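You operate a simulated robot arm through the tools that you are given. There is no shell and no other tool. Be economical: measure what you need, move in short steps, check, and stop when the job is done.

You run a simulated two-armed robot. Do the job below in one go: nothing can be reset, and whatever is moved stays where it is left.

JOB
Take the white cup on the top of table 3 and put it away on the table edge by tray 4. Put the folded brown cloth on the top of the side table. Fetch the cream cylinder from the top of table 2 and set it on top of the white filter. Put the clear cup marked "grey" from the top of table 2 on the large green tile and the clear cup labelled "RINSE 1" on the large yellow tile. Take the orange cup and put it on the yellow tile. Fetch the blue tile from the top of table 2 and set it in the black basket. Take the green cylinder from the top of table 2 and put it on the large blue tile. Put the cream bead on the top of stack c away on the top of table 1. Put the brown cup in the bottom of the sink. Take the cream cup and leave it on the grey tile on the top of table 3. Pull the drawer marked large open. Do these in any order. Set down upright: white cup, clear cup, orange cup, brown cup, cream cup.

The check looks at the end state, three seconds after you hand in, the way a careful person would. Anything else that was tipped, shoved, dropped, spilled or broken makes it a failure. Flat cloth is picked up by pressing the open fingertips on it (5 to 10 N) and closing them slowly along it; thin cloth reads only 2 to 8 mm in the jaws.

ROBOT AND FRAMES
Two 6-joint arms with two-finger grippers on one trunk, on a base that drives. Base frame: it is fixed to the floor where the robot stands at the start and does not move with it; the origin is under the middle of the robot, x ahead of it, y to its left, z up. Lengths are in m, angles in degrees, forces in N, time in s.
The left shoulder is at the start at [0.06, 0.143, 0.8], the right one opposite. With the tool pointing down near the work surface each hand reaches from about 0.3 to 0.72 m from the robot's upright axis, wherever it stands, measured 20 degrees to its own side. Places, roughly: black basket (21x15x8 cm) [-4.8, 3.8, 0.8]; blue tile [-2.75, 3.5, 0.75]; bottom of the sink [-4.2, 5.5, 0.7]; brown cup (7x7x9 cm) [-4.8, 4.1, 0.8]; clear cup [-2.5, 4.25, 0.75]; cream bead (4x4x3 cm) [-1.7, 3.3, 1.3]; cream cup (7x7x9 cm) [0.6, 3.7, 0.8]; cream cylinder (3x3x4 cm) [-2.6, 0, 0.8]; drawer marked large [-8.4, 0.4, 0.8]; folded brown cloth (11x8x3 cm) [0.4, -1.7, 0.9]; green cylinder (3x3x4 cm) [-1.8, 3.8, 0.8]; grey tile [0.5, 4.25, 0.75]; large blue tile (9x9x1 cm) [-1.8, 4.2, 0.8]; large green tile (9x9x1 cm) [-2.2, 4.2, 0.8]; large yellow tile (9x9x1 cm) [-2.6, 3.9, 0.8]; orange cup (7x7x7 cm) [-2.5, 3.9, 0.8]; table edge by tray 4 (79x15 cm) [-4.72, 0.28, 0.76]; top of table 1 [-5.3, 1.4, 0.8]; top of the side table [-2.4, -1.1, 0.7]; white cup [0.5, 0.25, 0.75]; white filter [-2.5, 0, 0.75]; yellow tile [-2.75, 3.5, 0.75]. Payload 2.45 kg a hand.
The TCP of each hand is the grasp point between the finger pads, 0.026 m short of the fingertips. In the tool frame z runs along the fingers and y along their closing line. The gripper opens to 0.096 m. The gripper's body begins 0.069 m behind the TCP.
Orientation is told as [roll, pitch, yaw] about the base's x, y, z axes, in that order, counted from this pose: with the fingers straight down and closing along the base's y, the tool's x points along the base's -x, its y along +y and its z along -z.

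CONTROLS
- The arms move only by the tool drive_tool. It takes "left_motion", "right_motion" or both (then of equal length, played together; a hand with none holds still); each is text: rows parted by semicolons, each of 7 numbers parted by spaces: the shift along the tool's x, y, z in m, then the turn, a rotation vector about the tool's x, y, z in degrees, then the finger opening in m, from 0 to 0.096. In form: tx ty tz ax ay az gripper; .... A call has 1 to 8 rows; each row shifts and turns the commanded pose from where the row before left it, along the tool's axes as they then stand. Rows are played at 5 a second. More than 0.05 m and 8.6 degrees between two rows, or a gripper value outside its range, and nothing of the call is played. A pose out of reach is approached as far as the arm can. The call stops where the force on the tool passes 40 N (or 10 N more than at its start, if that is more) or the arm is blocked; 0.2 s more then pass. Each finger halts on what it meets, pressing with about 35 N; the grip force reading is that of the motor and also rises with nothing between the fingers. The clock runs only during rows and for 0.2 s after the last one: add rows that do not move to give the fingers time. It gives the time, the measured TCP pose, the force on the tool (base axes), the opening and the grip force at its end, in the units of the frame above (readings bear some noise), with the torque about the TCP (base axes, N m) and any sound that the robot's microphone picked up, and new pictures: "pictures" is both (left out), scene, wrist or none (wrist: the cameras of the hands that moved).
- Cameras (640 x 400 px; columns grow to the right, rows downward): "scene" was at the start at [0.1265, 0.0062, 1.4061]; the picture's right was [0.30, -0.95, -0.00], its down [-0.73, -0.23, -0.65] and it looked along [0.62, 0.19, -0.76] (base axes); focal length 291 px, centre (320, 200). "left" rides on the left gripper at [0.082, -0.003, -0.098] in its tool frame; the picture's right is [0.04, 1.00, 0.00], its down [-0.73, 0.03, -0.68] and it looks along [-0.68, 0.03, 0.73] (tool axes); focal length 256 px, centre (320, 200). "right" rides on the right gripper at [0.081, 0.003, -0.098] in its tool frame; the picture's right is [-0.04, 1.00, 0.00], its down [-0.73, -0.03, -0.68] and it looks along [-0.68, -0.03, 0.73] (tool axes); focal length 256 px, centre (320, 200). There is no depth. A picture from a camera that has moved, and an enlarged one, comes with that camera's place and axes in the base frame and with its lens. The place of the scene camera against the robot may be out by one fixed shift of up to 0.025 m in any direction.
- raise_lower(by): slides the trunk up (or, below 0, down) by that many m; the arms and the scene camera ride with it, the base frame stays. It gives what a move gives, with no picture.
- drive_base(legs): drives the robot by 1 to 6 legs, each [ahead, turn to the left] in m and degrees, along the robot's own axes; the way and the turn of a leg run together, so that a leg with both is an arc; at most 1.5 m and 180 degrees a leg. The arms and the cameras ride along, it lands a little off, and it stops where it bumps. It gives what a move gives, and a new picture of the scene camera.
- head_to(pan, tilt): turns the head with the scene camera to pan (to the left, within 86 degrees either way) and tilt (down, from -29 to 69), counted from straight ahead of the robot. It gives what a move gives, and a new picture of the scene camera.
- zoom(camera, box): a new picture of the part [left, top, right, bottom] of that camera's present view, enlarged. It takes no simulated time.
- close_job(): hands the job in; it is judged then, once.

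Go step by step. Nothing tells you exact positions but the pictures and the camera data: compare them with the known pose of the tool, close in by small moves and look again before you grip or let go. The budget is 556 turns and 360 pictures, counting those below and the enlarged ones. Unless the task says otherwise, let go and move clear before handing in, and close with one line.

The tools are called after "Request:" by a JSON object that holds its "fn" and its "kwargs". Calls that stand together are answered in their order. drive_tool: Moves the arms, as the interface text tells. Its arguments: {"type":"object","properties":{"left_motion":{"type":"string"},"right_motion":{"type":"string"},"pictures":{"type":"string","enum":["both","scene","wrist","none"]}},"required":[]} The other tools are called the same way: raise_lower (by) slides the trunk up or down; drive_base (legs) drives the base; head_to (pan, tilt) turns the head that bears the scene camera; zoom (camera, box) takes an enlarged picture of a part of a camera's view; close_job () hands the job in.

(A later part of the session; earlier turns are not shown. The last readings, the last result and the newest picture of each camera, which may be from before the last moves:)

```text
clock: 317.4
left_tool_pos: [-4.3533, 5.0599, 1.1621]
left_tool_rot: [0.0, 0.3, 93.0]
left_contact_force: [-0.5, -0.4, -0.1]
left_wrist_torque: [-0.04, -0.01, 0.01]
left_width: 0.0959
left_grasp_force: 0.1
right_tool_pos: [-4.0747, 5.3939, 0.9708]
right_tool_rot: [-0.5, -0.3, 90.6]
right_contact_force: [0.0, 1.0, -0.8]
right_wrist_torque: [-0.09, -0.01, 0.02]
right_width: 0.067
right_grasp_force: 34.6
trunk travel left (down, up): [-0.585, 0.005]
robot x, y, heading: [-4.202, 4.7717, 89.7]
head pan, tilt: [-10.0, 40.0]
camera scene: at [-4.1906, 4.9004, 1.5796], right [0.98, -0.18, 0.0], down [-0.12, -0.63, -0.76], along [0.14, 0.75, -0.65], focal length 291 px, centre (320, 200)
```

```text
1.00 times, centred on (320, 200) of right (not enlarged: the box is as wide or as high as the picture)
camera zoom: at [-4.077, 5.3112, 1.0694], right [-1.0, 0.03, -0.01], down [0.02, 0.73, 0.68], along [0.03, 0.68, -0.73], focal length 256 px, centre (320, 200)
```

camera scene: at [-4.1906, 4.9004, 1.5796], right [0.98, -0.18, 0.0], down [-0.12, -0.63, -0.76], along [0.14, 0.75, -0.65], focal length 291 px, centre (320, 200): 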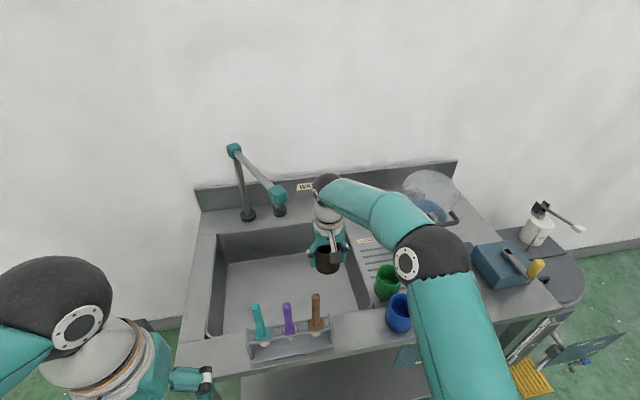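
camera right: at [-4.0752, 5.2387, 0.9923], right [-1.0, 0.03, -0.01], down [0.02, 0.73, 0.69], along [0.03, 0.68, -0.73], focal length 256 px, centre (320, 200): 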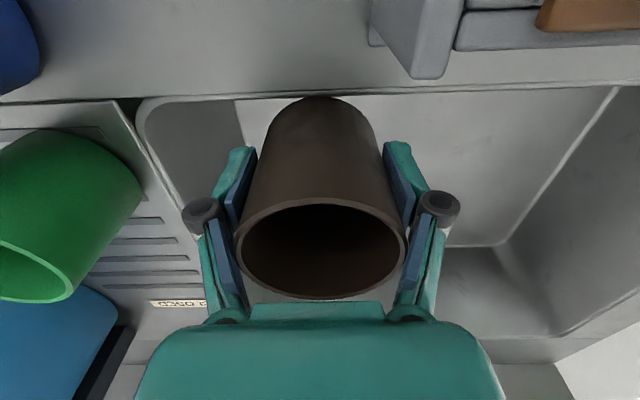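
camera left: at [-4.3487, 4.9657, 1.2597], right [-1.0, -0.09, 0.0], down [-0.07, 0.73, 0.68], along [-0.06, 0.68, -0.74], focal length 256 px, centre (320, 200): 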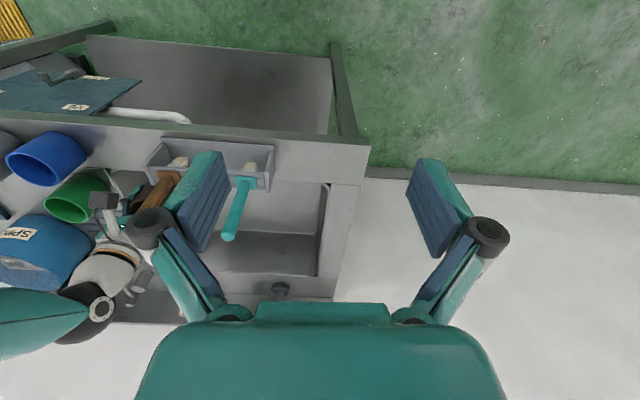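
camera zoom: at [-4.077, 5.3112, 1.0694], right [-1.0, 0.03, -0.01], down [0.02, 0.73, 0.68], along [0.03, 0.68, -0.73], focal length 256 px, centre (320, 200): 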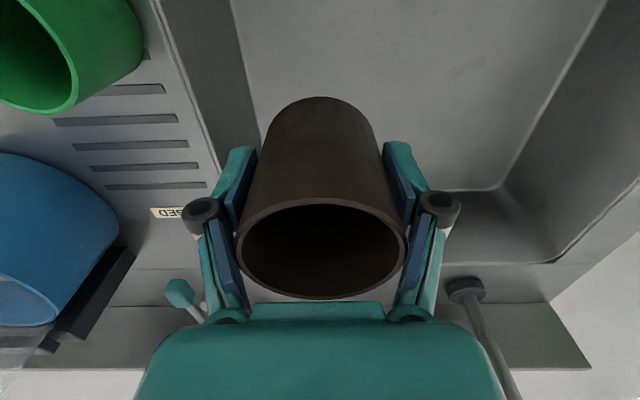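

Now well inside. Lowering to the basin floor.

Request:
{"fn": "drive_tool", "kwargs": {"right_motion": "0 0 0.045 0 0 0 0.045; 0 0 0.045 0 0 0 0.045; 0 0 0.045 0 0 0 0.045; 0 0 0.035 0 0 0 0.045; 0 0 0.02 0 0 0 0.045; 0 0 0 0 0 0 0.045", "left_motion": "0 0 0 0 0 0 0.096; 0 0 0 0 0 0 0.096; 0 0 0 0 0 0 0.096; 0 0 0 0 0 0 0.096; 0 0 0 0 0 0 0.096; 0 0 0 0 0 0 0.096", "pictures": "both"}}

```text
clock: 318.8
left_tool_pos: [-4.3531, 5.0574, 1.1633]
left_tool_rot: [-0.1, 0.1, 92.9]
left_contact_force: [-0.6, 0.7, 0.0]
left_wrist_torque: [0.02, 0.02, -0.05]
left_width: 0.0961
left_grasp_force: 0.1
right_tool_pos: [-4.0735, 5.3949, 0.7817]
right_tool_rot: [-0.4, -0.4, 90.6]
right_contact_force: [-0.4, -0.2, -0.8]
right_wrist_torque: [-0.01, 0.0, 0.01]
right_width: 0.0671
right_grasp_force: 35.1
trunk travel left (down, up): [-0.585, 0.005]
robot x, y, heading: [-4.1962, 4.7685, 89.9]
head pan, tilt: [-10.0, 40.0]
camera scene: at [-4.1906, 4.8973, 1.5799], right [0.98, -0.18, 0.0], down [-0.12, -0.63, -0.77], along [0.14, 0.75, -0.64], focal length 291 px, centre (320, 200)
camera right: at [-4.0759, 5.3117, 0.879], right [-1.0, 0.03, -0.01], down [0.02, 0.73, 0.68], along [0.03, 0.68, -0.73], focal length 256 px, centre (320, 200)
camera left: at [-4.3445, 4.9769, 1.2611], right [-1.0, -0.09, 0.0], down [-0.07, 0.73, 0.68], along [-0.06, 0.68, -0.74], focal length 256 px, centre (320, 200)
```

scene: 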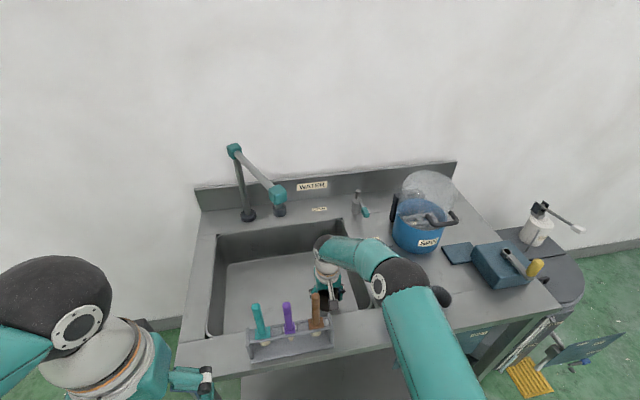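
right: 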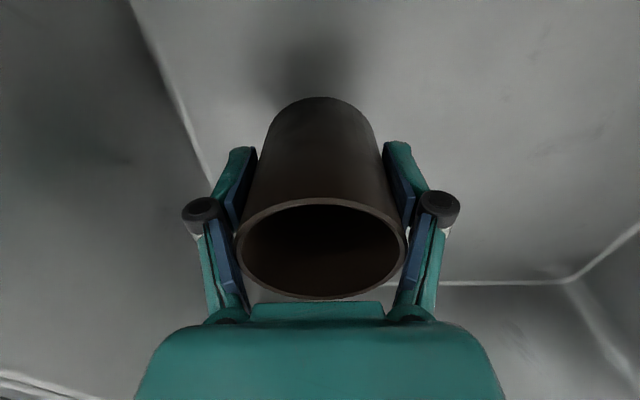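
left: 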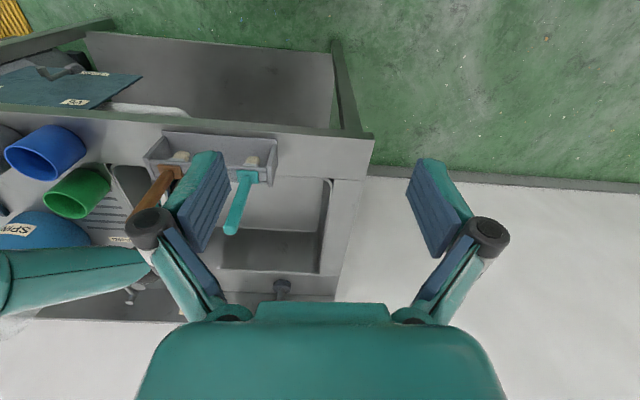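

Request:
{"fn": "drive_tool", "kwargs": {"right_motion": "0 0 0.01 0 0 0 0.045; 0 0 0.008 0 0 0 0.045; 0 0 0 0 0 0 0.045", "left_motion": "0 0 0 0 0 0 0.096; 0 0 0 0 0 0 0.096; 0 0 0 0 0 0 0.096", "pictures": "wrist"}}

```text
clock: 319.6
left_tool_pos: [-4.3534, 5.0564, 1.1625]
left_tool_rot: [-0.1, 0.1, 93.0]
left_contact_force: [0.0, -0.1, 0.9]
left_wrist_torque: [0.01, -0.03, -0.02]
left_width: 0.096
left_grasp_force: 0.1
right_tool_pos: [-4.0744, 5.3957, 0.7645]
right_tool_rot: [-0.6, -0.4, 90.6]
right_contact_force: [0.2, 0.0, -0.6]
right_wrist_torque: [0.02, 0.05, 0.0]
right_width: 0.067
right_grasp_force: 34.8
trunk travel left (down, up): [-0.585, 0.005]
robot x, y, heading: [-4.1988, 4.7658, 89.6]
head pan, tilt: [-10.0, 40.0]
camera right: at [-4.0767, 5.3127, 0.8618], right [-1.0, 0.03, -0.01], down [0.02, 0.73, 0.68], along [0.03, 0.68, -0.73], focal length 256 px, centre (320, 200)
camera left: at [-4.3445, 4.9769, 1.2611], right [-1.0, -0.09, 0.0], down [-0.07, 0.73, 0.68], along [-0.06, 0.67, -0.74], focal length 256 px, centre (320, 200)
```

right: 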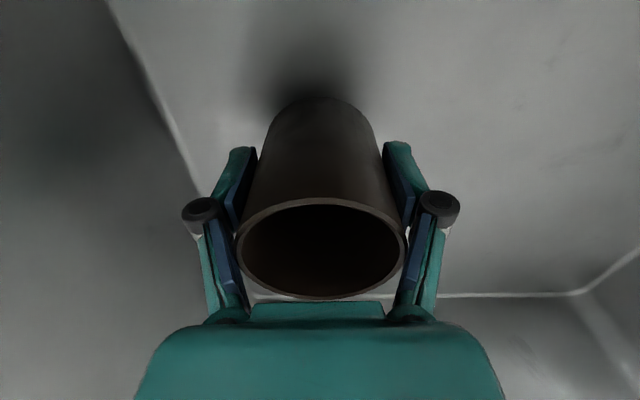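
left: 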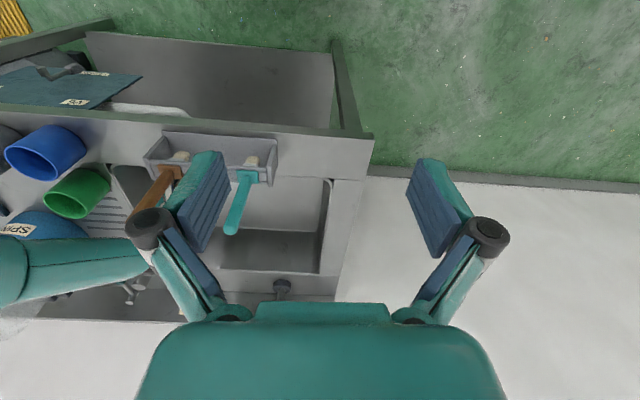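

Request:
{"fn": "drive_tool", "kwargs": {"right_motion": "0 0 0.007 0 0 0 0.045; 0 0 0.006 0 0 0 0.045; 0 0 0 0 0 0 0.045", "left_motion": "0 0 0 0 0 0 0.096; 0 0 0 0 0 0 0.096; 0 0 0 0 0 0 0.096", "pictures": "none"}}

```text
clock: 320.4
left_tool_pos: [-4.3529, 5.0569, 1.1628]
left_tool_rot: [-0.1, 0.0, 92.9]
left_contact_force: [0.5, 0.0, 0.6]
left_wrist_torque: [-0.01, 0.01, 0.01]
left_width: 0.096
left_grasp_force: 0.0
right_tool_pos: [-4.074, 5.3968, 0.7566]
right_tool_rot: [-0.5, -0.8, 90.5]
right_contact_force: [-2.5, 14.4, 32.9]
right_wrist_torque: [-4.91, -0.54, -0.21]
right_width: 0.0671
right_grasp_force: 35.2
trunk travel left (down, up): [-0.585, 0.005]
robot x, y, heading: [-4.1996, 4.7705, 89.7]
head pan, tilt: [-10.0, 40.0]
```

The contact is at the camera housing against the basin's front rim. Lift 2 cm, move 4 cm further in, then lower.

Request:
{"fn": "drive_tool", "kwargs": {"right_motion": "0 0 -0.025 0 0 0 0.045; -0.02 0 0 0 0 0 0.045; -0.02 0 0 0 0 0 0.045; 0 0 0.012 0 0 0 0.045; 0 0 0 0 0 0 0.045", "left_motion": "0 0 0 0 0 0 0.096; 0 0 0 0 0 0 0.096; 0 0 0 0 0 0 0.096; 0 0 0 0 0 0 0.096; 0 0 0 0 0 0 0.096", "pictures": "both"}}

```text
clock: 321.6
left_tool_pos: [-4.3528, 5.0568, 1.1631]
left_tool_rot: [-0.1, 0.2, 93.0]
left_contact_force: [-1.0, -0.9, -0.1]
left_wrist_torque: [0.02, 0.01, -0.03]
left_width: 0.0959
left_grasp_force: 0.1
right_tool_pos: [-4.073, 5.4346, 0.767]
right_tool_rot: [-0.4, -0.3, 90.7]
right_contact_force: [-0.4, 0.3, 0.4]
right_wrist_torque: [0.01, 0.0, -0.02]
right_width: 0.0665
right_grasp_force: 34.8
trunk travel left (down, up): [-0.585, 0.005]
robot x, y, heading: [-4.2027, 4.7693, 89.8]
head pan, tilt: [-10.0, 40.0]
camera scene: at [-4.1907, 4.8972, 1.5799], right [0.98, -0.18, 0.0], down [-0.12, -0.63, -0.77], along [0.14, 0.75, -0.64], focal length 291 px, centre (320, 200)
camera right: at [-4.0753, 5.3515, 0.8644], right [-1.0, 0.03, -0.01], down [0.02, 0.73, 0.68], along [0.03, 0.68, -0.73], focal length 256 px, centre (320, 200)
camera left: at [-4.3445, 4.9768, 1.2611], right [-1.0, -0.09, 0.0], down [-0.07, 0.73, 0.68], along [-0.06, 0.68, -0.74], focal length 256 px, centre (320, 200)
```

scene: 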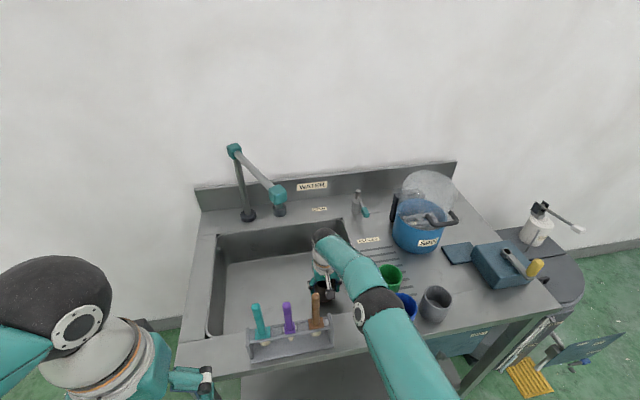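
right: 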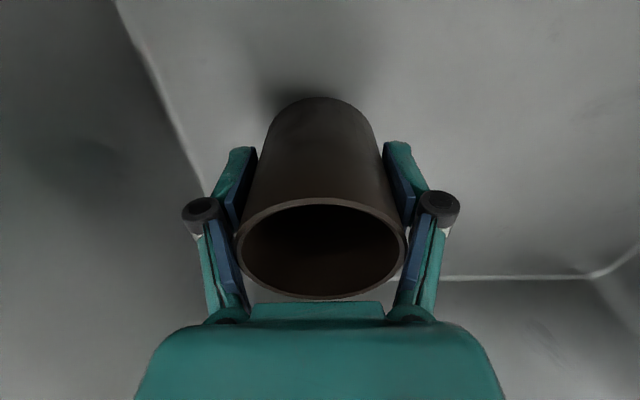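
left: 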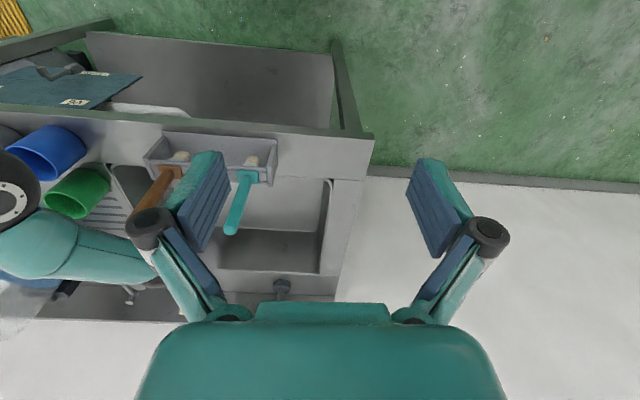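

Request:
{"fn": "drive_tool", "kwargs": {"right_motion": "0 0 0.006 0 0 0 0.045; 0 0 0.006 0 0 0 0.045; 0 0 0 0 0 0 0.045", "left_motion": "0 0 0 0 0 0 0.096; 0 0 0 0 0 0 0.096; 0 0 0 0 0 0 0.096", "pictures": "none"}}

```text
clock: 322.4
left_tool_pos: [-4.3529, 5.0572, 1.1615]
left_tool_rot: [-0.1, 0.1, 93.0]
left_contact_force: [-0.2, -0.4, -0.6]
left_wrist_torque: [0.02, -0.02, 0.04]
left_width: 0.0958
left_grasp_force: 0.2
right_tool_pos: [-4.0723, 5.4326, 0.7535]
right_tool_rot: [-0.6, -0.4, 90.4]
right_contact_force: [0.1, -0.3, -0.8]
right_wrist_torque: [-0.02, 0.0, 0.01]
right_width: 0.0672
right_grasp_force: 34.7
trunk travel left (down, up): [-0.585, 0.005]
robot x, y, heading: [-4.2028, 4.7666, 89.8]
head pan, tilt: [-10.0, 40.0]
```

Request:
{"fn": "drive_tool", "kwargs": {"right_motion": "0 0 0.005 0 0 0 0.045; 0 0 0.004 0 0 0 0.045; 0 0 0 0 0 0 0.045", "left_motion": "0 0 0 0 0 0 0.096; 0 0 0 0 0 0 0.096; 0 0 0 0 0 0 0.096", "pictures": "wrist"}}

```text
clock: 323.2
left_tool_pos: [-4.3533, 5.0566, 1.1625]
left_tool_rot: [-0.1, 0.1, 93.0]
left_contact_force: [-0.3, 0.1, -0.5]
left_wrist_torque: [0.02, -0.03, 0.01]
left_width: 0.0962
left_grasp_force: 0.0
right_tool_pos: [-4.0719, 5.4325, 0.7447]
right_tool_rot: [-0.4, -0.4, 90.6]
right_contact_force: [-0.4, -0.1, -0.4]
right_wrist_torque: [0.0, 0.0, 0.03]
right_width: 0.0671
right_grasp_force: 35.2
trunk travel left (down, up): [-0.585, 0.005]
robot x, y, heading: [-4.2003, 4.7698, 89.8]
head pan, tilt: [-10.0, 40.0]
camera right: at [-4.0747, 5.3508, 0.8428], right [-1.0, 0.03, -0.01], down [0.02, 0.73, 0.68], along [0.03, 0.68, -0.73], focal length 256 px, centre (320, 200)
camera left: at [-4.3444, 4.9769, 1.2612], right [-1.0, -0.09, 0.0], down [-0.07, 0.73, 0.68], along [-0.06, 0.67, -0.74], focal length 256 px, centre (320, 200)
```

right: 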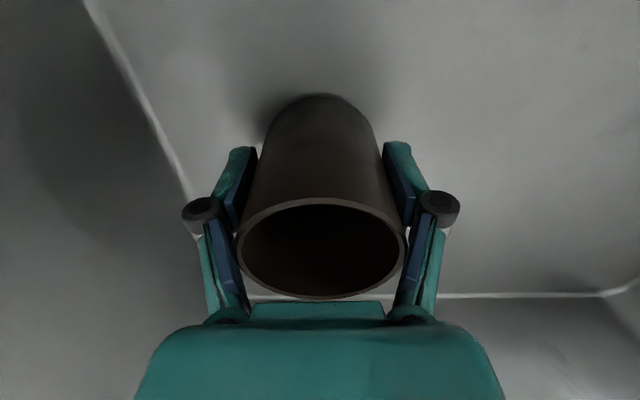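
left: 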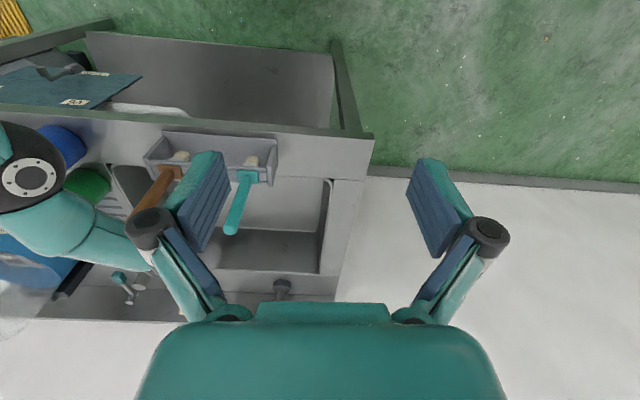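

Check the elbow clearance over the blue cup before the last millimetres.

Request:
{"fn": "zoom", "kwargs": {"camera": "scene", "box": [270, 200, 490, 350]}}

Request:
{"fn": "zoom", "kwargs": {"camera": "left", "box": [0, 80, 240, 230]}}

```text
2.67 times, centred on (380, 275) of scene
camera zoom: at [-4.1906, 4.8973, 1.5799], right [0.98, -0.18, 0.0], down [-0.12, -0.63, -0.77], along [0.14, 0.75, -0.64], focal length 777 px, centre (160, 0)
```

zoom: 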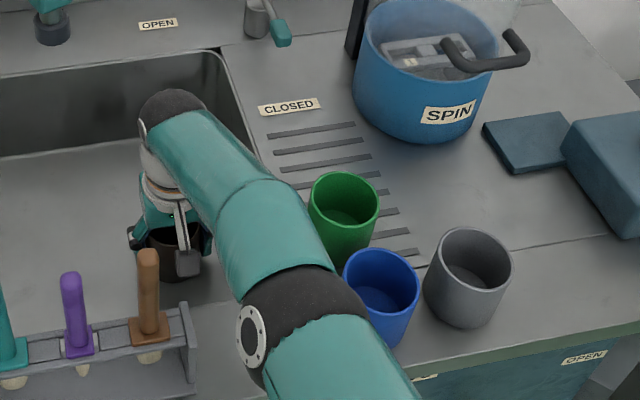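

```text
2.67 times, centred on (120, 155) of left
camera zoom: at [-4.3444, 4.9769, 1.2612], right [-1.0, -0.09, 0.0], down [-0.07, 0.73, 0.68], along [-0.06, 0.67, -0.74], focal length 683 px, centre (853, 320)
```

zoom: 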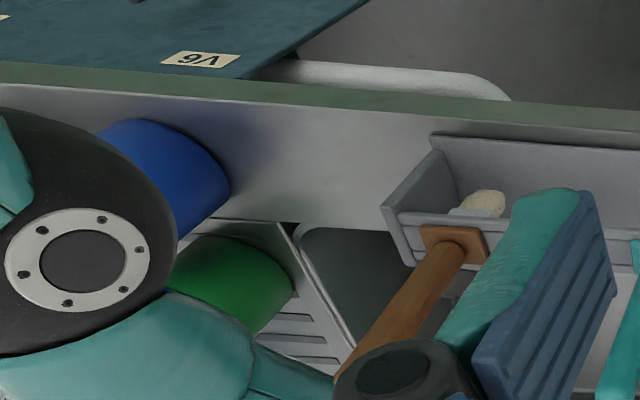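

Elbow clears the cups by a bit horizontally. A few more millimetres to the floor.

Request:
{"fn": "drive_tool", "kwargs": {"right_motion": "0 0 0.005 0 0 0 0.045; 0 0 0 0 0 0 0.045", "pictures": "none"}}

```text
clock: 323.8
left_tool_pos: [-4.3528, 5.0576, 1.1628]
left_tool_rot: [-0.1, 0.0, 93.0]
left_contact_force: [-0.3, -0.4, -0.7]
left_wrist_torque: [0.01, 0.02, 0.0]
left_width: 0.0961
left_grasp_force: 0.2
right_tool_pos: [-4.0725, 5.4332, 0.7421]
right_tool_rot: [-0.4, -0.7, 90.4]
right_contact_force: [0.4, 0.1, 8.9]
right_wrist_torque: [0.01, 0.27, 0.01]
right_width: 0.0671
right_grasp_force: 34.7
trunk travel left (down, up): [-0.585, 0.005]
robot x, y, heading: [-4.2008, 4.7706, 89.4]
head pan, tilt: [-10.0, 40.0]
```

Floor reached. Release and rise.

Request:
{"fn": "drive_tool", "kwargs": {"right_motion": "0 0 -0.001 0 0 0 0.06; 0 0 0 0 0 0 0.068; 0 0 0 0 0 0 0.073; 0 0 0 0 0 0 0.08; 0 0 0 0 0 0 0.09; 0 0 0 0 0 0 0.09; 0 0 -0.03 0 0 0 0.09; 0 0 -0.03 0 0 0 0.09", "left_motion": "0 0 0 0 0 0 0.096; 0 0 0 0 0 0 0.096; 0 0 0 0 0 0 0.096; 0 0 0 0 0 0 0.096; 0 0 0 0 0 0 0.096; 0 0 0 0 0 0 0.096; 0 0 0 0 0 0 0.096; 0 0 0 0 0 0 0.096", "pictures": "wrist"}}

```text
clock: 325.6
left_tool_pos: [-4.3523, 5.0569, 1.1629]
left_tool_rot: [0.0, 0.1, 93.0]
left_contact_force: [0.2, 0.2, -0.5]
left_wrist_torque: [-0.04, -0.01, 0.0]
left_width: 0.0958
left_grasp_force: 0.2
right_tool_pos: [-4.0724, 5.4324, 0.803]
right_tool_rot: [-0.5, -0.4, 90.6]
right_contact_force: [-0.4, 0.3, 0.1]
right_wrist_torque: [0.03, 0.02, 0.04]
right_width: 0.0901
right_grasp_force: 0.0
trunk travel left (down, up): [-0.585, 0.005]
robot x, y, heading: [-4.1975, 4.7671, 89.9]
head pan, tilt: [-10.0, 40.0]
camera right: at [-4.0744, 5.3505, 0.9009], right [-1.0, 0.03, -0.01], down [0.02, 0.73, 0.68], along [0.03, 0.68, -0.73], focal length 256 px, centre (320, 200)
camera left: at [-4.3446, 4.9765, 1.2611], right [-1.0, -0.09, 0.0], down [-0.07, 0.73, 0.68], along [-0.06, 0.68, -0.73], focal length 256 px, centre (320, 200)
```

right: 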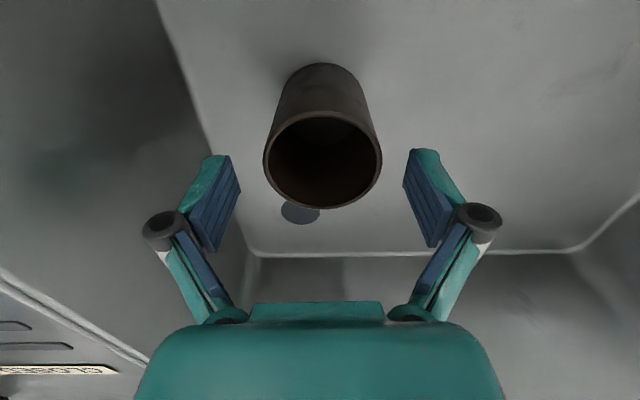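
left: 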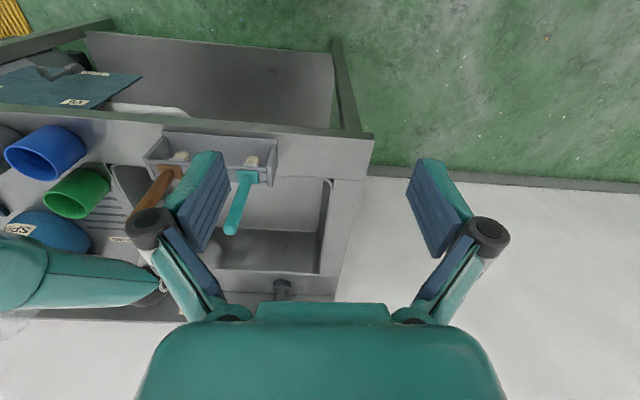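

Brown cup stands in the sink. Raise and pull the hand back.

Request:
{"fn": "drive_tool", "kwargs": {"right_motion": "0 0 -0.045 0 0 0 0.09; 0 0 -0.045 0 0 0 0.09; 0 0 -0.045 0 0 0 0.09; 0 0 -0.045 0 0 0 0.09; 0.01 0 -0.045 0 0 0 0.09; 0.02 0 -0.045 0 0 0 0.09; 0.045 0 0 0 0 0 0.09; 0.045 0 0 0 0 0 0.09", "left_motion": "0 0 0 0 0 0 0.096; 0 0 0 0 0 0 0.096; 0 0 0 0 0 0 0.096; 0 0 0 0 0 0 0.096; 0 0 0 0 0 0 0.096; 0 0 0 0 0 0 0.096; 0 0 0 0 0 0 0.096; 0 0 0 0 0 0 0.096", "pictures": "scene"}}

```text
clock: 327.4
left_tool_pos: [-4.3522, 5.0555, 1.1626]
left_tool_rot: [0.0, 0.0, 93.0]
left_contact_force: [0.6, 0.0, 0.6]
left_wrist_torque: [0.03, 0.02, 0.03]
left_width: 0.0961
left_grasp_force: 0.1
right_tool_pos: [-4.076, 5.3081, 1.0711]
right_tool_rot: [-0.5, -0.5, 90.5]
right_contact_force: [0.4, 0.6, -0.3]
right_wrist_torque: [0.05, 0.03, -0.02]
right_width: 0.0903
right_grasp_force: 0.1
trunk travel left (down, up): [-0.585, 0.005]
robot x, y, heading: [-4.1998, 4.7732, 89.7]
head pan, tilt: [-10.0, 40.0]
camera scene: at [-4.1907, 4.8957, 1.5801], right [0.98, -0.18, 0.0], down [-0.12, -0.63, -0.77], along [0.14, 0.75, -0.64], focal length 291 px, centre (320, 200)
```

scene: 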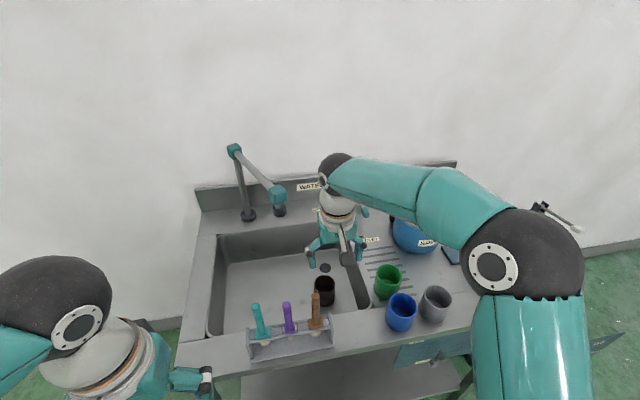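

Good. Retract, back off and go look at the clear cups' labels at table 2's north-west corner.

Request:
{"fn": "drive_tool", "kwargs": {"right_motion": "0.045 -0.02 0 0 0 0 0.09; 0.045 -0.02 0 0 0 0 0.09; 0.045 -0.02 0 0 0 0 0.09; 0.045 -0.02 0 0 0 0 0.09; 0 0 0 0 0 0 0.09", "left_motion": "0 0 0 0 0 0 0.096; 0 0 0 0 0 0 0.096; 0 0 0 0 0 0 0.096; 0 0 0 0 0 0 0.096; 0 0 0 0 0 0 0.096", "pictures": "none"}}

Request:
{"fn": "drive_base", "kwargs": {"legs": [[-0.4, 0], [0, -45], [0, -40], [0.75, 0]]}}

Request:
{"fn": "head_to", "kwargs": {"pan": -10, "tilt": 35}}

```text
clock: 328.6
left_tool_pos: [-4.3532, 5.0588, 1.1627]
left_tool_rot: [-0.2, 0.1, 93.1]
left_contact_force: [0.5, 0.5, -0.1]
left_wrist_torque: [-0.02, -0.05, 0.0]
left_width: 0.0959
left_grasp_force: 0.0
right_tool_pos: [-3.997, 5.1332, 1.0681]
right_tool_rot: [-0.4, -0.4, 90.6]
right_contact_force: [-0.8, 0.5, -0.4]
right_wrist_torque: [0.0, 0.02, 0.03]
right_width: 0.0897
right_grasp_force: 0.1
trunk travel left (down, up): [-0.585, 0.005]
robot x, y, heading: [-4.1985, 4.7706, 89.8]
head pan, tilt: [-10.0, 40.0]
```

```text
clock: 335.7
left_tool_pos: [-3.9205, 4.5428, 1.1639]
left_tool_rot: [0.2, 0.2, 7.8]
left_contact_force: [0.6, -0.9, 1.1]
left_wrist_torque: [0.07, 0.03, -0.01]
left_width: 0.0962
left_grasp_force: 0.1
right_tool_pos: [-3.8163, 4.1964, 1.0681]
right_tool_rot: [-0.4, -0.5, 5.3]
right_contact_force: [-0.2, -0.5, 0.3]
right_wrist_torque: [0.06, 0.01, -0.02]
right_width: 0.0903
right_grasp_force: 0.1
trunk travel left (down, up): [-0.585, 0.005]
robot x, y, heading: [-4.1981, 4.4094, 4.1]
head pan, tilt: [-10.0, 40.0]
stopped in leg 3: the robot was blocked; the commanded pose is now the measured one
camera scene: at [-4.0617, 4.3856, 1.5798], right [-0.1, -0.99, 0.0], down [-0.64, 0.07, -0.77], along [0.76, -0.07, -0.64], focal length 291 px, centre (320, 200)
```

scene: 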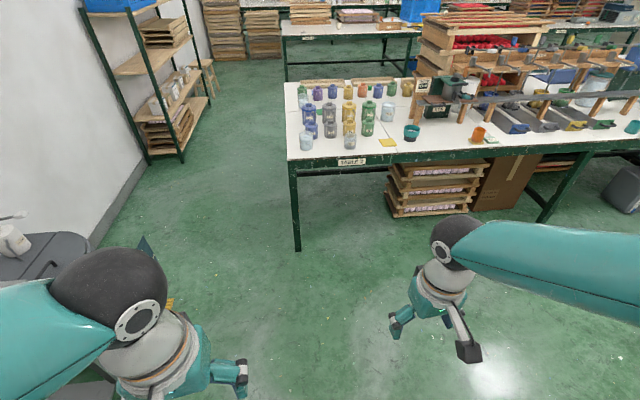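

```text
clock: 336.3
left_tool_pos: [-3.9225, 4.5466, 1.1633]
left_tool_rot: [-0.1, 0.1, 7.8]
left_contact_force: [0.4, 0.3, 0.5]
left_wrist_torque: [-0.05, 0.0, 0.01]
left_width: 0.0959
left_grasp_force: 0.1
right_tool_pos: [-3.8168, 4.2, 1.0699]
right_tool_rot: [-0.6, -0.5, 5.2]
right_contact_force: [0.7, 0.8, -0.9]
right_wrist_torque: [-0.06, 0.01, -0.02]
right_width: 0.09
right_grasp_force: 0.1
trunk travel left (down, up): [-0.585, 0.005]
robot x, y, heading: [-4.1984, 4.4123, 4.6]
head pan, tilt: [-10.0, 35.0]
camera scene: at [-4.0597, 4.3906, 1.5875], right [-0.1, -0.99, 0.0], down [-0.57, 0.06, -0.82], along [0.81, -0.08, -0.57], focal length 291 px, centre (320, 200)
```

scene: 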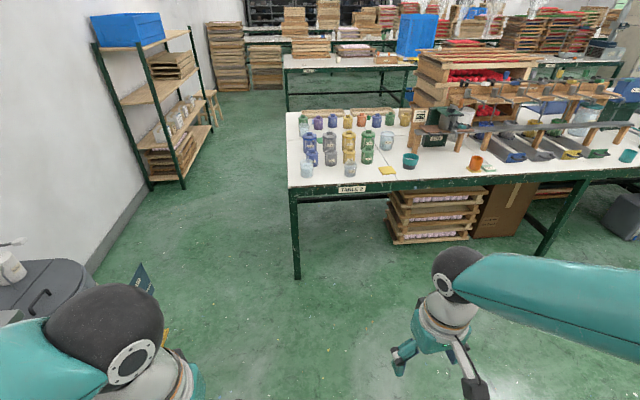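

Drive up to the table's west side by the clear cups.

Request:
{"fn": "drive_base", "kwargs": {"legs": [[0, -13], [0.95, 0], [0, 9]]}}

Request:
{"fn": "head_to", "kwargs": {"pan": 0, "tilt": 40}}

Request:
{"fn": "zoom", "kwargs": {"camera": "scene", "box": [190, 130, 470, 310]}}

```text
clock: 343.1
left_tool_pos: [-2.9341, 4.3523, 1.1632]
left_tool_rot: [0.1, 0.0, 2.1]
left_contact_force: [0.4, 0.0, -0.3]
left_wrist_torque: [-0.01, -0.03, 0.0]
left_width: 0.096
left_grasp_force: 0.1
right_tool_pos: [-2.8632, 3.9947, 1.0703]
right_tool_rot: [-0.5, -0.4, -0.5]
right_contact_force: [0.2, 0.1, 0.5]
right_wrist_torque: [-0.01, 0.0, 0.0]
right_width: 0.0897
right_grasp_force: 0.1
trunk travel left (down, up): [-0.585, 0.005]
robot x, y, heading: [-3.2201, 4.2433, -1.6]
head pan, tilt: [-10.0, 35.0]
camera scene: at [-3.0843, 4.2081, 1.5876], right [-0.2, -0.98, 0.0], down [-0.56, 0.12, -0.82], along [0.8, -0.16, -0.57], focal length 291 px, centre (320, 200)
```

scene: 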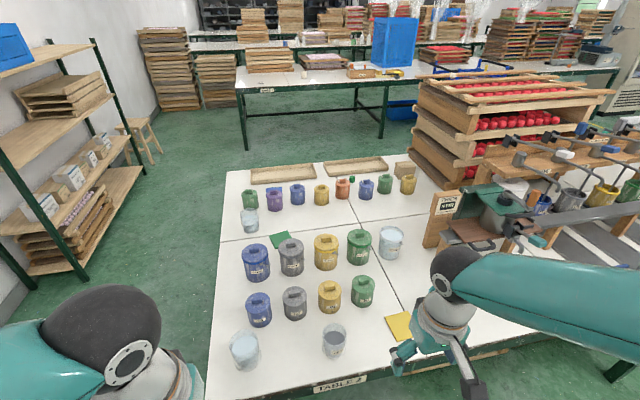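

```text
clock: 343.9
left_tool_pos: [-2.9332, 4.3533, 1.1627]
left_tool_rot: [0.0, 0.1, 2.1]
left_contact_force: [-0.2, 0.5, -0.4]
left_wrist_torque: [-0.02, 0.02, -0.01]
left_width: 0.0959
left_grasp_force: 0.2
right_tool_pos: [-2.8639, 3.9965, 1.069]
right_tool_rot: [-0.5, -0.4, -0.5]
right_contact_force: [0.2, -0.5, -0.8]
right_wrist_torque: [0.03, -0.01, 0.0]
right_width: 0.0901
right_grasp_force: 0.0
trunk travel left (down, up): [-0.585, 0.005]
robot x, y, heading: [-3.2226, 4.244, -1.5]
head pan, tilt: [0.0, 40.0]
camera scene: at [-3.0853, 4.2232, 1.58], right [-0.03, -1.0, 0.0], down [-0.64, 0.02, -0.77], along [0.77, -0.02, -0.64], focal length 291 px, centre (320, 200)
```

scene: 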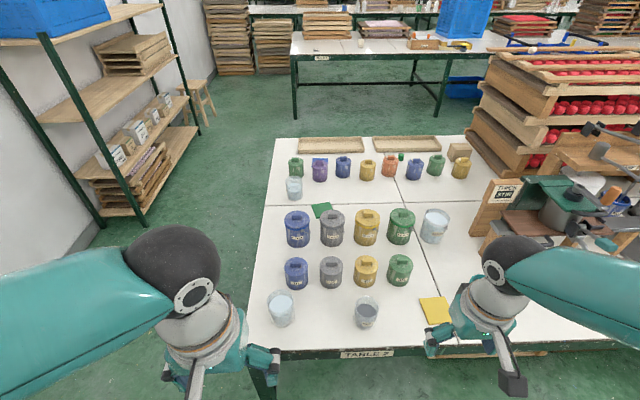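

```text
2.22 times, centred on (330, 220) of scene
camera zoom: at [-3.0853, 4.2232, 1.58], right [-0.03, -1.0, 0.0], down [-0.64, 0.02, -0.77], along [0.77, -0.02, -0.64], focal length 648 px, centre (298, 156)
```

zoom: 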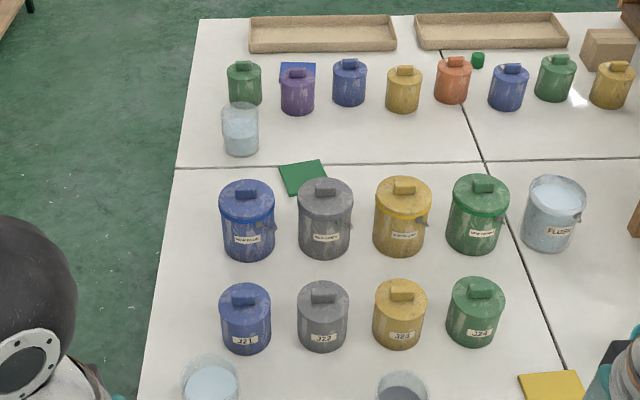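

Request:
{"fn": "zoom", "kwargs": {"camera": "scene", "box": [250, 270, 410, 350]}}

Request:
{"fn": "zoom", "kwargs": {"camera": "left", "box": [0, 0, 640, 400]}}

Request:
{"fn": "zoom", "kwargs": {"camera": "scene", "box": [275, 145, 395, 225]}}

```text
4.00 times, centred on (330, 310) of scene
camera zoom: at [-3.0853, 4.2232, 1.58], right [-0.03, -1.0, 0.0], down [-0.64, 0.02, -0.77], along [0.77, -0.02, -0.64], focal length 1166 px, centre (280, -240)
```

zoom: 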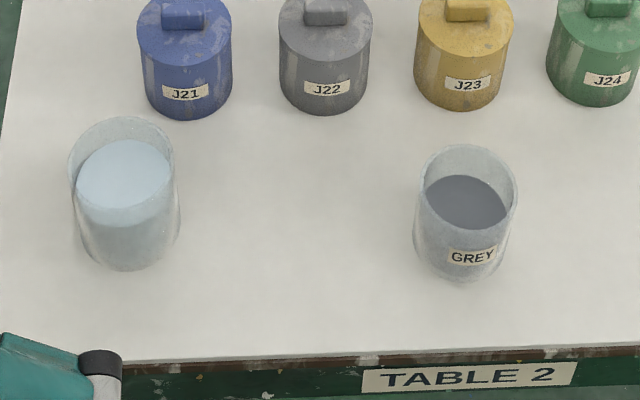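

```text
1.00 times, centred on (320, 200) of left (not enlarged: the box is as wide or as high as the picture)
camera zoom: at [-3.0137, 4.3473, 1.2625], right [-0.08, 1.0, 0.0], down [0.73, 0.06, 0.68], along [0.68, 0.05, -0.74], focal length 256 px, centre (320, 200)
```

zoom: 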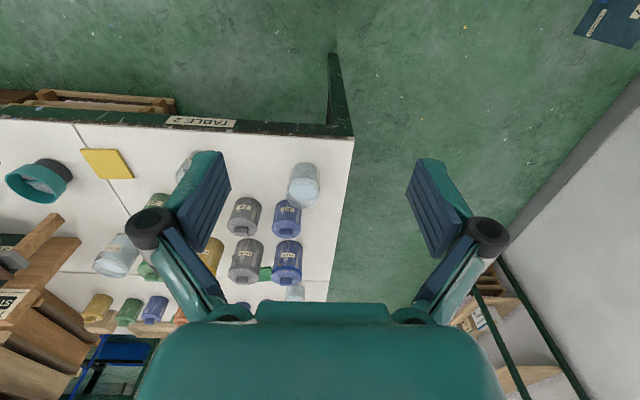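

```text
5.00 times, centred on (335, 185) of scene
camera zoom: at [-3.0853, 4.2232, 1.58], right [-0.03, -1.0, 0.0], down [-0.64, 0.02, -0.77], along [0.77, -0.02, -0.64], focal length 1457 px, centre (245, 275)
```

zoom: 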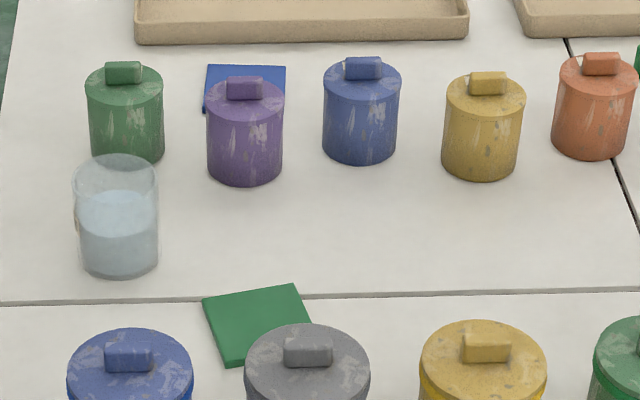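

Both unlabelled clear cups hold liquid. I'll take "GREY" first with the right hand; lower the trunk, then approach.

Request:
{"fn": "raise_lower", "kwargs": {"by": -0.1}}

Request:
{"fn": "drive_tool", "kwargs": {"right_motion": "-0.035 0.01 0 0 0 0 0.096; -0.035 0.015 0 0 0 0 0.096; -0.035 0.015 0 0 0 0 0.096; -0.035 0.02 0 0 0 0 0.096; 0 0 0 0 0 0 0.096", "pictures": "wrist"}}

```text
clock: 345.2
left_tool_pos: [-2.9339, 4.352, 1.063]
left_tool_rot: [0.0, 0.1, 2.1]
left_contact_force: [-0.2, -0.3, 0.2]
left_wrist_torque: [-0.02, 0.03, 0.0]
left_width: 0.0959
left_grasp_force: 0.1
right_tool_pos: [-2.8641, 3.9955, 0.9701]
right_tool_rot: [-0.5, -0.4, -0.5]
right_contact_force: [-0.3, -0.4, -0.3]
right_wrist_torque: [0.04, 0.03, 0.02]
right_width: 0.0902
right_grasp_force: 0.0
trunk travel left (down, up): [-0.485, 0.105]
robot x, y, heading: [-3.2285, 4.2435, -1.6]
head pan, tilt: [0.0, 40.0]
```

```text
clock: 346.4
left_tool_pos: [-2.9341, 4.3538, 1.0637]
left_tool_rot: [-0.1, 0.2, 2.0]
left_contact_force: [-0.3, 0.8, 0.0]
left_wrist_torque: [-0.01, 0.0, 0.0]
left_width: 0.096
left_grasp_force: 0.1
right_tool_pos: [-2.723, 4.0553, 0.9689]
right_tool_rot: [-0.5, -0.5, -0.5]
right_contact_force: [0.3, 0.0, 0.3]
right_wrist_torque: [0.01, 0.01, 0.02]
right_width: 0.0962
right_grasp_force: 0.0
trunk travel left (down, up): [-0.485, 0.105]
robot x, y, heading: [-3.2223, 4.2446, -1.8]
head pan, tilt: [0.0, 40.0]
camera right: at [-2.8039, 4.0591, 1.0659], right [0.05, 1.0, -0.01], down [0.73, -0.03, 0.69], along [0.68, -0.04, -0.73], focal length 256 px, centre (320, 200)
```

right: 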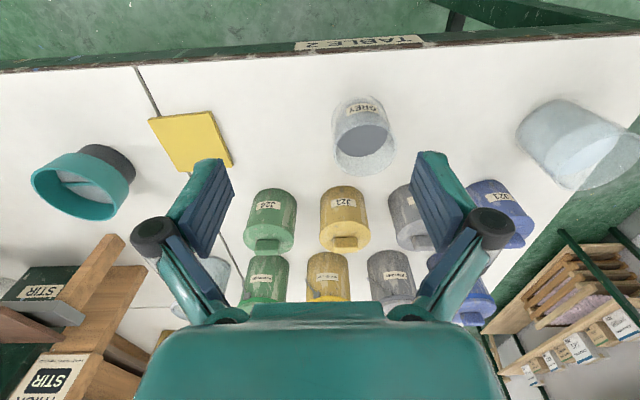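

Request:
{"fn": "drive_tool", "kwargs": {"right_motion": "-0.032 0.02 0 0 0 0 0.096; -0.03 0.02 0.02 0 0 0 0.096; 0 0 0.04 0 0 0 0.096; 0 0 0 0 0 0 0.096", "pictures": "wrist"}}

```text
clock: 347.4
left_tool_pos: [-2.9328, 4.3538, 1.0629]
left_tool_rot: [-0.1, 0.1, 2.1]
left_contact_force: [-0.1, 0.5, -0.4]
left_wrist_torque: [0.0, 0.01, -0.01]
left_width: 0.0958
left_grasp_force: 0.0
right_tool_pos: [-2.6614, 4.0956, 0.9077]
right_tool_rot: [-0.5, -0.5, -0.6]
right_contact_force: [-0.3, -0.8, -0.5]
right_wrist_torque: [0.01, -0.01, -0.01]
right_width: 0.096
right_grasp_force: 0.0
trunk travel left (down, up): [-0.485, 0.105]
robot x, y, heading: [-3.2263, 4.2441, -1.5]
head pan, tilt: [0.0, 40.0]
camera right: at [-2.7419, 4.1003, 1.0048], right [0.05, 1.0, -0.01], down [0.73, -0.03, 0.69], along [0.68, -0.04, -0.73], focal length 256 px, centre (320, 200)
```

right: 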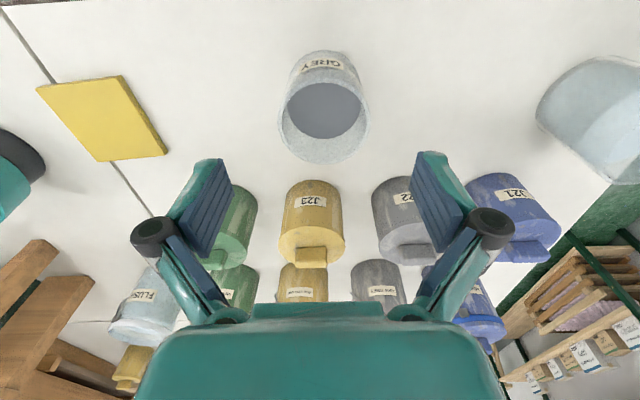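

Aligned. Descend and grip the GREY cup.

Request:
{"fn": "drive_tool", "kwargs": {"right_motion": "0.003 0.001 0.03 0 0 0 0.096; 0 0 0.03 0 0 0 0.096; 0 0 0.025 0 0 0 0.096; 0 0 0.02 0 0 0 0.096; 0 0 0 0 0 0 0.096", "pictures": "wrist"}}

```text
clock: 348.6
left_tool_pos: [-2.9332, 4.354, 1.0648]
left_tool_rot: [0.0, 0.1, 2.1]
left_contact_force: [0.2, 0.0, -0.2]
left_wrist_torque: [-0.01, 0.03, 0.01]
left_width: 0.0959
left_grasp_force: 0.1
right_tool_pos: [-2.6645, 4.0968, 0.806]
right_tool_rot: [-0.5, -0.3, -0.5]
right_contact_force: [0.2, -0.8, 0.3]
right_wrist_torque: [-0.01, 0.02, 0.0]
right_width: 0.096
right_grasp_force: 0.0
trunk travel left (down, up): [-0.485, 0.105]
robot x, y, heading: [-3.22, 4.2471, -1.4]
head pan, tilt: [0.0, 40.0]
camera right: at [-2.7447, 4.1016, 0.9032], right [0.05, 1.0, -0.01], down [0.73, -0.03, 0.68], along [0.68, -0.04, -0.73], focal length 256 px, centre (320, 200)
```

right: 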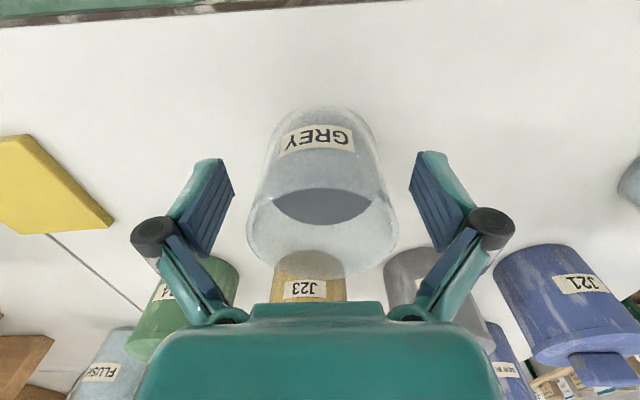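

Request:
{"fn": "drive_tool", "kwargs": {"right_motion": "0 0 0.008 0 0 0 0.096; 0 0 0 0 0 0 0.085; 0 0 0 0 0 0 0.075; 0 0 0 0 0 0 0.066; 0 0 0 0 0 0 0.058; 0 0 0 0 0 0 0.045; 0 0 0 0 0 0 0.035; 0 0 0 0 0 0 0.03", "pictures": "wrist"}}

```text
clock: 350.4
left_tool_pos: [-2.9328, 4.3534, 1.063]
left_tool_rot: [0.1, 0.1, 2.1]
left_contact_force: [0.2, 0.1, -0.3]
left_wrist_torque: [0.01, -0.02, 0.03]
left_width: 0.0958
left_grasp_force: 0.0
right_tool_pos: [-2.6631, 4.0955, 0.7985]
right_tool_rot: [-0.5, -0.4, -0.6]
right_contact_force: [0.1, 0.0, 1.6]
right_wrist_torque: [0.05, -0.04, -0.02]
right_width: 0.0672
right_grasp_force: 34.7
trunk travel left (down, up): [-0.485, 0.105]
robot x, y, heading: [-3.221, 4.2456, -1.8]
head pan, tilt: [0.0, 40.0]
camera right: at [-2.7448, 4.1004, 0.8959], right [0.05, 1.0, -0.01], down [0.73, -0.03, 0.68], along [0.68, -0.04, -0.73], focal length 256 px, centre (320, 200)
```

right: 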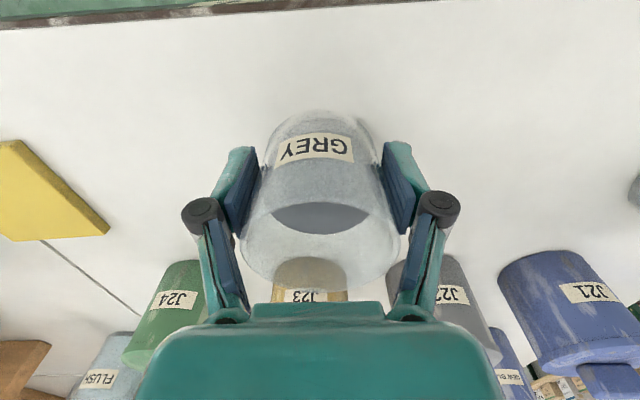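

Gripped (0.0672). Lift slowly and draw back.

Request:
{"fn": "drive_tool", "kwargs": {"right_motion": "0 0 -0.008 0 0 0 0.03; 0 0 -0.02 0 0 0 0.03; 0 0 -0.03 0 0 0 0.03; 0 0 -0.03 0 0 0 0.03; 0 0 -0.03 0 0 0 0.03; 0.01 0 -0.03 0 0 0 0.03; 0.03 0 -0.02 0 0 0 0.03; 0.03 0 0 0 0 0 0.03", "left_motion": "0 0 0 0 0 0 0.096; 0 0 0 0 0 0 0.096; 0 0 0 0 0 0 0.096; 0 0 0 0 0 0 0.096; 0 0 0 0 0 0 0.096; 0 0 0 0 0 0 0.096; 0 0 0 0 0 0 0.096; 0 0 0 0 0 0 0.096", "pictures": "none"}}

```text
clock: 352.2
left_tool_pos: [-2.9341, 4.3519, 1.0655]
left_tool_rot: [-0.1, 0.2, 2.0]
left_contact_force: [0.9, 0.2, -0.5]
left_wrist_torque: [-0.01, -0.05, -0.02]
left_width: 0.0959
left_grasp_force: 0.0
right_tool_pos: [-2.7322, 4.099, 0.9655]
right_tool_rot: [-0.5, -0.4, -0.6]
right_contact_force: [-0.3, -0.9, -1.9]
right_wrist_torque: [0.03, 0.02, 0.0]
right_width: 0.0673
right_grasp_force: 34.8
trunk travel left (down, up): [-0.485, 0.105]
robot x, y, heading: [-3.2239, 4.2453, -1.6]
head pan, tilt: [0.0, 40.0]
```

Going around to the north side with the GREY cup.

Request:
{"fn": "drive_base", "kwargs": {"legs": [[-0.2, 0], [0, 43], [1.08, 0], [0, -45]]}}

```text
clock: 363.6
left_tool_pos: [-2.2794, 5.0687, 1.0634]
left_tool_rot: [0.1, 0.1, -0.3]
left_contact_force: [0.4, -0.3, -0.3]
left_wrist_torque: [0.01, 0.0, 0.0]
left_width: 0.096
left_grasp_force: 0.1
right_tool_pos: [-2.0875, 4.8073, 0.9659]
right_tool_rot: [-0.5, -0.4, -2.9]
right_contact_force: [0.5, 0.5, -1.4]
right_wrist_torque: [-0.05, -0.01, -0.02]
right_width: 0.066
right_grasp_force: 34.5
trunk travel left (down, up): [-0.485, 0.105]
robot x, y, heading: [-2.5714, 5.0029, -3.3]
head pan, tilt: [0.0, 40.0]
camera scene: at [-2.4341, 4.977, 1.4799], right [-0.06, -1.0, 0.0], down [-0.64, 0.04, -0.77], along [0.76, -0.05, -0.64], focal length 291 px, centre (320, 200)
```

scene: 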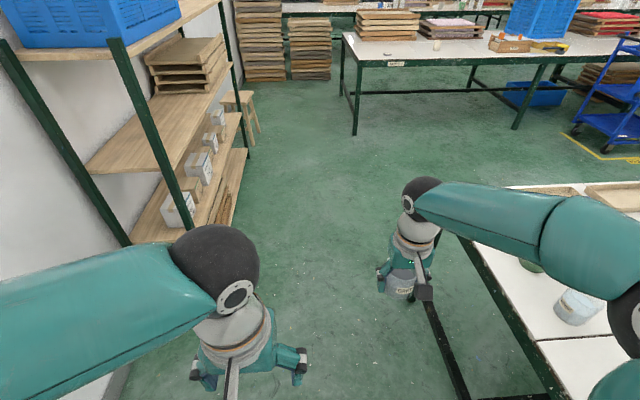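

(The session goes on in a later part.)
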